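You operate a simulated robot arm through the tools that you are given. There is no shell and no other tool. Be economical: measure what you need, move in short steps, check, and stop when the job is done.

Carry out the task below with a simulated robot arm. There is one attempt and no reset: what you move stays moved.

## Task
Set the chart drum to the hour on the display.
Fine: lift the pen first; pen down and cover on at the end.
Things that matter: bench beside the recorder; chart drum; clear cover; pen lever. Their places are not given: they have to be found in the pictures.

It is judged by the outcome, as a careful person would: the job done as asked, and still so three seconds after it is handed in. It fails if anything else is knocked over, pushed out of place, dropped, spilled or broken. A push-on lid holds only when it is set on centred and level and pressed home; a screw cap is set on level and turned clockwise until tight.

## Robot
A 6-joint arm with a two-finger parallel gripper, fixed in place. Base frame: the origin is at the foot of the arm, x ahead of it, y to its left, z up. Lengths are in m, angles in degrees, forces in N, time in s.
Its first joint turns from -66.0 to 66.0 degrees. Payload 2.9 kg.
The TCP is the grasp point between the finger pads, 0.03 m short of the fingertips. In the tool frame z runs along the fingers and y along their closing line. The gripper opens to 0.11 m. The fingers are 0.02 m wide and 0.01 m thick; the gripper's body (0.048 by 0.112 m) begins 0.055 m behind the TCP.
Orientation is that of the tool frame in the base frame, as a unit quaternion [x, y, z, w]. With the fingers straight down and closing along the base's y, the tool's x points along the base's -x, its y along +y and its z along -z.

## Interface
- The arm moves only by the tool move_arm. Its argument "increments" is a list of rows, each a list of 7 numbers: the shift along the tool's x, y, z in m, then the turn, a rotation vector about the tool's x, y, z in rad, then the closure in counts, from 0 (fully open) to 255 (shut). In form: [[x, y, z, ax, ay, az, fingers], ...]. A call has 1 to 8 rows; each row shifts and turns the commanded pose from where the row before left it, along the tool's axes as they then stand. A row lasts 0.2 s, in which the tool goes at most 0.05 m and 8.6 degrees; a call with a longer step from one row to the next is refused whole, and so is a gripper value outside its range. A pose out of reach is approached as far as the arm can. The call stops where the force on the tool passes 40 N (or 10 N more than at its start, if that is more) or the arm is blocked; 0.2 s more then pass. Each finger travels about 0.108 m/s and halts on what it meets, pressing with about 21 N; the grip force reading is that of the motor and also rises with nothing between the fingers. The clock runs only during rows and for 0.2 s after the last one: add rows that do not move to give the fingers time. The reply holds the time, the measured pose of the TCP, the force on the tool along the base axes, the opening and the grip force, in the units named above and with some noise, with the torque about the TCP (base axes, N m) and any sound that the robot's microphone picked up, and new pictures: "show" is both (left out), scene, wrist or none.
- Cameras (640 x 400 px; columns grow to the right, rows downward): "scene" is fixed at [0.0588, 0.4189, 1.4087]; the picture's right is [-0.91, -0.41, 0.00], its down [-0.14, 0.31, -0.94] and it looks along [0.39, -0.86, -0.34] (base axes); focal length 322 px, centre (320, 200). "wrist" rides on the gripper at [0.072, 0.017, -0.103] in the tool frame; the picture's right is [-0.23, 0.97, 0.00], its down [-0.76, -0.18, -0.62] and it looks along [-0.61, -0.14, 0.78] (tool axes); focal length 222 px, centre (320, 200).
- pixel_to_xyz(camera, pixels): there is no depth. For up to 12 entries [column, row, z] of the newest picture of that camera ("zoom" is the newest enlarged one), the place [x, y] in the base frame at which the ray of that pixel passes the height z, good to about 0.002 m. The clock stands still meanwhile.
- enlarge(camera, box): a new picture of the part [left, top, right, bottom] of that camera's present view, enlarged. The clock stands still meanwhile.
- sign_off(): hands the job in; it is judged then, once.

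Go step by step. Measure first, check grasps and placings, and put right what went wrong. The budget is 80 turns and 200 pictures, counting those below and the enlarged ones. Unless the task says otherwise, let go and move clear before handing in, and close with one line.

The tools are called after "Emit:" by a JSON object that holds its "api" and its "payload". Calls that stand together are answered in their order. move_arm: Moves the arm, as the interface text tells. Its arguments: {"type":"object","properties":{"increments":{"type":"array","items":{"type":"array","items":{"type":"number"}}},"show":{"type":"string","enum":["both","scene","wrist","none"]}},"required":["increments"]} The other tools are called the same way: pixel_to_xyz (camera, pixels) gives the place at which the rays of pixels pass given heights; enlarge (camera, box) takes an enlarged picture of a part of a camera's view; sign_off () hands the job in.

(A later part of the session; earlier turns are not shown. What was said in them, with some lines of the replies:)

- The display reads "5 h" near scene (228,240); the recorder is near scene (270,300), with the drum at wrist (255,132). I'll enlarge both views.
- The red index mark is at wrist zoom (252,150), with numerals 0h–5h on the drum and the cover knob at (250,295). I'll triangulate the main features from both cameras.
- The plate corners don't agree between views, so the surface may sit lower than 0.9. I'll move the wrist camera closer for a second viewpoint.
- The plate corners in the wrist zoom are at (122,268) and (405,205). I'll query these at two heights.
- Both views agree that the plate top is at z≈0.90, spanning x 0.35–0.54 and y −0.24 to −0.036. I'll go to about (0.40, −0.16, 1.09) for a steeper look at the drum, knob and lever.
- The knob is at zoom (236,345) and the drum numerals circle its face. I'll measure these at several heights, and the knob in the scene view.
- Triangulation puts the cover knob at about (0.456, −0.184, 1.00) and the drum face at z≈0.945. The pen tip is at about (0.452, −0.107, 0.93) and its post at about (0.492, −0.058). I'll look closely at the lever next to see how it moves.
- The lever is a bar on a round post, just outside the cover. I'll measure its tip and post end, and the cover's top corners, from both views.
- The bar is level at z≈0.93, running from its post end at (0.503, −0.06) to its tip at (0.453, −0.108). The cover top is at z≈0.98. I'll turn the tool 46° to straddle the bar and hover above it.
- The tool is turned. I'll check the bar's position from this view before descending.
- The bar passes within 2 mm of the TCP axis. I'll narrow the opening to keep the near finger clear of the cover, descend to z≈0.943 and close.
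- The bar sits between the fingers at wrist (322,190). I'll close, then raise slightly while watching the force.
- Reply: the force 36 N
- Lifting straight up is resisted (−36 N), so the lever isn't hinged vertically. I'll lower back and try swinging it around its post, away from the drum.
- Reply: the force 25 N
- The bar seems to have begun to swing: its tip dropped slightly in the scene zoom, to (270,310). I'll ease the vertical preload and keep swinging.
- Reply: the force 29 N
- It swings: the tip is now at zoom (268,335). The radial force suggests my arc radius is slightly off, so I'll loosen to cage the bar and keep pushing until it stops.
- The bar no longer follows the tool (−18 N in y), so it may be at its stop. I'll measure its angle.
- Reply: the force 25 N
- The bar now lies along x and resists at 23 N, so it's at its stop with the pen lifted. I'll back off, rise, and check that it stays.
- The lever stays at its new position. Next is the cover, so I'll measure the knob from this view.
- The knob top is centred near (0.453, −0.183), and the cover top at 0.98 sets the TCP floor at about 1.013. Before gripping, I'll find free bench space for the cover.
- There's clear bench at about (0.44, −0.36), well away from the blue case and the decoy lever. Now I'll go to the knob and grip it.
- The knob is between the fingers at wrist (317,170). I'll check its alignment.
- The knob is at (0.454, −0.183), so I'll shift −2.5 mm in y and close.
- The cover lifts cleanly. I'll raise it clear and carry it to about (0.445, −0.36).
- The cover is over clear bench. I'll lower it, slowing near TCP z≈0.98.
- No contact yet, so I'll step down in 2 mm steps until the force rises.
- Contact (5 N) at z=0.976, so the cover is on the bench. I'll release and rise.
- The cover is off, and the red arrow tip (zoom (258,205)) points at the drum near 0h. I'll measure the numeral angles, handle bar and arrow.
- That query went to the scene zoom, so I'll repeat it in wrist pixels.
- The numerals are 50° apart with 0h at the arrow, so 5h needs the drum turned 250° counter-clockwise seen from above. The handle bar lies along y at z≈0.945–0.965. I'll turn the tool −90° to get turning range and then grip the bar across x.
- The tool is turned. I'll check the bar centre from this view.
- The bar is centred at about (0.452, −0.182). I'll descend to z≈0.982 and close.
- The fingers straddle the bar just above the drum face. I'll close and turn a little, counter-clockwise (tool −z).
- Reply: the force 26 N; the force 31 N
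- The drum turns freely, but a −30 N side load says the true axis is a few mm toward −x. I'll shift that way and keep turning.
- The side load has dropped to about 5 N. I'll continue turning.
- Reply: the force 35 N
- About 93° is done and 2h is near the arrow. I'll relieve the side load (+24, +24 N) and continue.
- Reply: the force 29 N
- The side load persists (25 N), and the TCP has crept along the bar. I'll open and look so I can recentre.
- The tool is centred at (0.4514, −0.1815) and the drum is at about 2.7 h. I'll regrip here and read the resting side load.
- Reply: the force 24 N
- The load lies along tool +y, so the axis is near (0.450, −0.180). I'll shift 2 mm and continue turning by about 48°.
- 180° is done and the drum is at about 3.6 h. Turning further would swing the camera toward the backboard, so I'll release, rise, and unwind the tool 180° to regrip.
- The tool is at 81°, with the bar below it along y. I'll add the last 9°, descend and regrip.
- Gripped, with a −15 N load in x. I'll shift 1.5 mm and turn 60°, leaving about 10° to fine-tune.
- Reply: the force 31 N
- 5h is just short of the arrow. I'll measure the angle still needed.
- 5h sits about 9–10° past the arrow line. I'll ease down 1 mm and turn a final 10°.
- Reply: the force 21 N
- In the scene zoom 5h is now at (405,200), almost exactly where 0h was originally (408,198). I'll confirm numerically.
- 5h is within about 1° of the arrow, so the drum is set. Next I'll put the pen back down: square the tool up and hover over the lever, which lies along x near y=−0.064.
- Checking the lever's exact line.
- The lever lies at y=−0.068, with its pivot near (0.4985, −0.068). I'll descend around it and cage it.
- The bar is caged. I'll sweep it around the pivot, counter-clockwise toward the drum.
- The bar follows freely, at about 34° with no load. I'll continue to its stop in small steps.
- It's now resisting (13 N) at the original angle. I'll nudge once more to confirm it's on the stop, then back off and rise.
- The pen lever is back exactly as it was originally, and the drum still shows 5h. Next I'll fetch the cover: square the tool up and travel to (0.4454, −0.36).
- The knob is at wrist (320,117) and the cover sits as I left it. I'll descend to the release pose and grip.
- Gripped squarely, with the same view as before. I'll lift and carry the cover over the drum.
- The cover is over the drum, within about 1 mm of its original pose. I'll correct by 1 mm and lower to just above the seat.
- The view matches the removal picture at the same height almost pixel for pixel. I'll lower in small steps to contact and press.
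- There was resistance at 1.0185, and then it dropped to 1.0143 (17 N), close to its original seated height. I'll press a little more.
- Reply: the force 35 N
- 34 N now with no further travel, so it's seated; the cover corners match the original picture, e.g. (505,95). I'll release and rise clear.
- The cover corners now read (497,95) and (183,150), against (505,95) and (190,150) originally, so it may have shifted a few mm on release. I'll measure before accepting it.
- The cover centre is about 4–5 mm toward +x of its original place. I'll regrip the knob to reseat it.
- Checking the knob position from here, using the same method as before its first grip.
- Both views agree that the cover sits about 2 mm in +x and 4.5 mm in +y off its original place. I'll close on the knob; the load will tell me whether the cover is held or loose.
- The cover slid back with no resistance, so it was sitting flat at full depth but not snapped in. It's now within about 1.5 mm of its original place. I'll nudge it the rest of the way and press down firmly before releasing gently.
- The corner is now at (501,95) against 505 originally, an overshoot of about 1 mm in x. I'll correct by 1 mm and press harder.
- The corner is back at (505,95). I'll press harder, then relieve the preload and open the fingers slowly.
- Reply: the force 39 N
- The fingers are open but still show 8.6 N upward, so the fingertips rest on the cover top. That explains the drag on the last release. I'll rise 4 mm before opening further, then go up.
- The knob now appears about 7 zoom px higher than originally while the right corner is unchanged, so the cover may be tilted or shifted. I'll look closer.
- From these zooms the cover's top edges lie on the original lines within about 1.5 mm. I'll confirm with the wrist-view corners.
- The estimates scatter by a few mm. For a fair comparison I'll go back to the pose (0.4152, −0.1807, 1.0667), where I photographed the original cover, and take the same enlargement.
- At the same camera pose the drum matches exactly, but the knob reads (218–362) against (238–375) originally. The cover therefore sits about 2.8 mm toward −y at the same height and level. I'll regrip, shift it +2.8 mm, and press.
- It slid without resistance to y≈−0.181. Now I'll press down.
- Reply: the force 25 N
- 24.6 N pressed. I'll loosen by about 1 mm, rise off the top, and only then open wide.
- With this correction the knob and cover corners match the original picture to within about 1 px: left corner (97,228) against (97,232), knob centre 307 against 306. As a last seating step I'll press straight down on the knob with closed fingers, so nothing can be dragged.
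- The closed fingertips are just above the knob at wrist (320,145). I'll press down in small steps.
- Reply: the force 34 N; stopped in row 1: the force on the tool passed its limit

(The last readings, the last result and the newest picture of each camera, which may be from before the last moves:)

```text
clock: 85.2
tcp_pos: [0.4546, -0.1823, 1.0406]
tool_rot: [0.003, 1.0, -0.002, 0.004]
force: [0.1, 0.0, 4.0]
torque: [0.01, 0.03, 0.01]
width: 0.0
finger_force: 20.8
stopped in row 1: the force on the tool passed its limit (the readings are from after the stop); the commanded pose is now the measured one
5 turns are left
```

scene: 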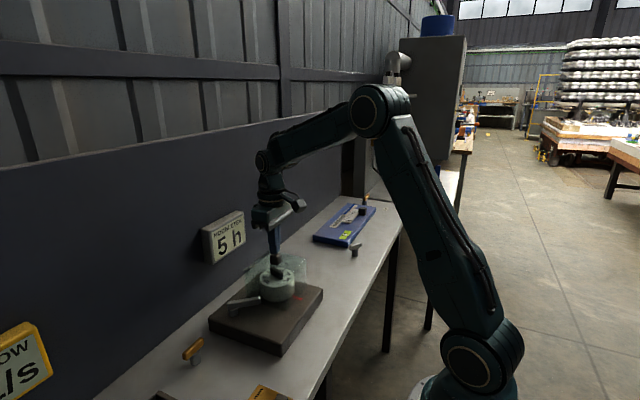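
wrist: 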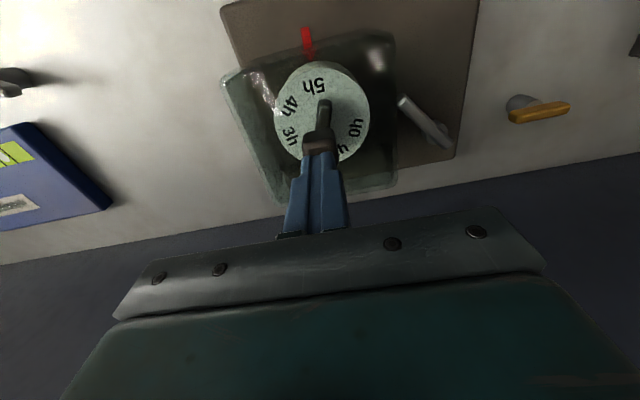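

It was pressed past 40 N with no give, so the cover is fully home. I'll rise straight up and do the final check.

Emit:
{"api": "move_arm", "payload": {"increments": [[0, 0, -0.01, 0, 0, 0, 255], [0, 0, -0.03, 0, 0, 0, 255], [0.02, 0, 0.01, 0, 0, 0, 100], [0.018, 0, 0, 0, 0, 0, 0], [0, 0.002, 0.003, 0, 0, 0, 0], [0, 0, 0, 0, 0, 0, 0]]}}

Emit:
{"api": "enlarge", "payload": {"camera": "wrist", "box": [220, 20, 480, 200]}}

Emit:
{"api": "enlarge", "payload": {"camera": "scene", "box": [220, 240, 320, 320]}}

```text
clock: 86.6
tcp_pos: [0.4165, -0.1803, 1.0674]
tool_rot: [0.003, 1.0, -0.002, 0.003]
force: [0.2, 0.0, 0.4]
torque: [-0.01, 0.03, 0.0]
width: 0.11
finger_force: 0.1
```

scene: 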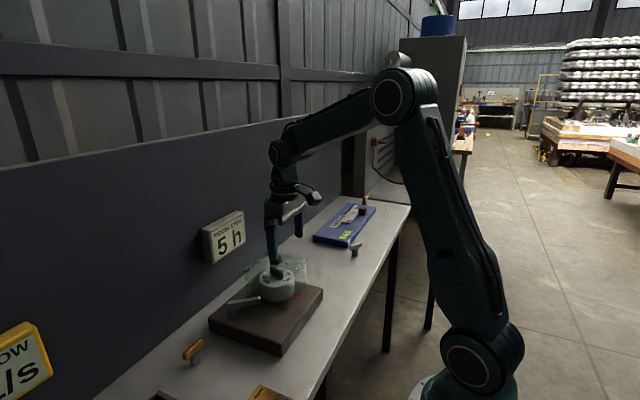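
wrist: 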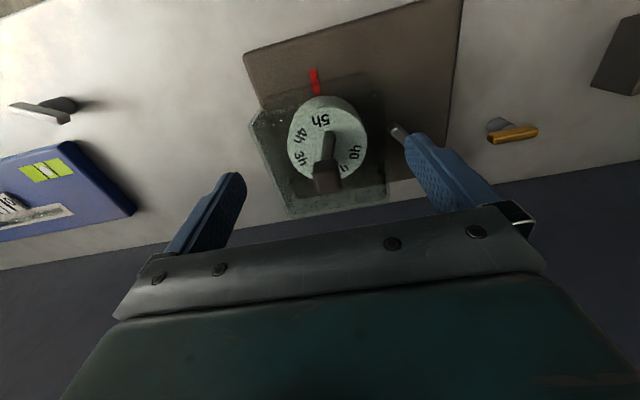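

```text
2.22 times, centred on (350, 110) of wrist
```

zoom: 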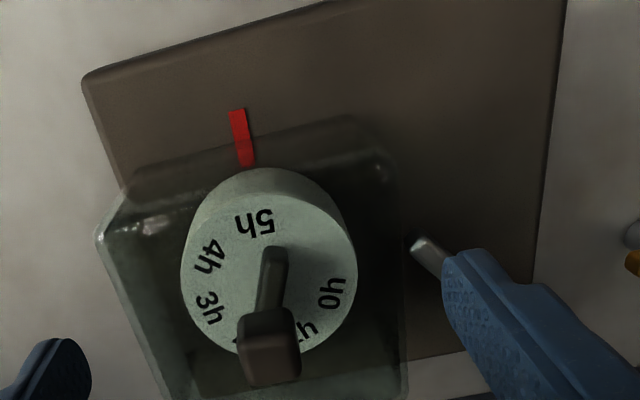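

```text
5.00 times, centred on (270, 280) of scene
4 turns are left
```

zoom: 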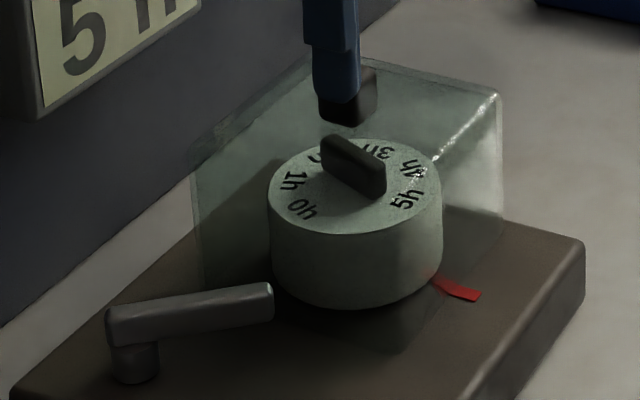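

The cover sits level over the drum, 5h is at the arrow, and the pen is down. The cover is within about 1–2 mm of its original place. I'll move up clear and then hand in.

Emit:
{"api": "move_arm", "payload": {"increments": [[0, 0, -0.04, 0, 0, 0, 0], [0.02, 0, -0.04, 0, 0, 0, 0], [0, 0, 0, 0, 0, 0, 0]], "show": "scene"}}

```text
clock: 87.4
tcp_pos: [0.3939, -0.1786, 1.1474]
tool_rot: [0.002, 1.0, -0.002, 0.003]
force: [0.2, 0.2, -0.2]
torque: [-0.01, -0.01, 0.01]
width: 0.1101
finger_force: 0.1
3 turns are left
```

scene: 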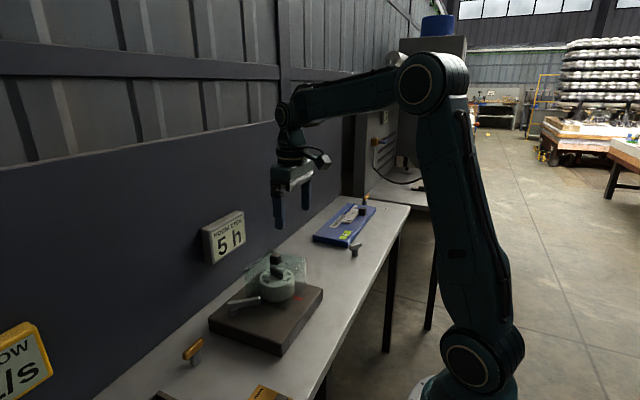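

The arm is clear and everything is in place, so I'm handing in.

Emit:
{"api": "sign_off", "payload": {}}

```text
The job is handed in.
```

The drum is set to 5 h to match the display, within about 1° of the arrow; the pen was lifted first and is back down, and the cover is on level and pressed down, about 1–2 mm from where it first sat.
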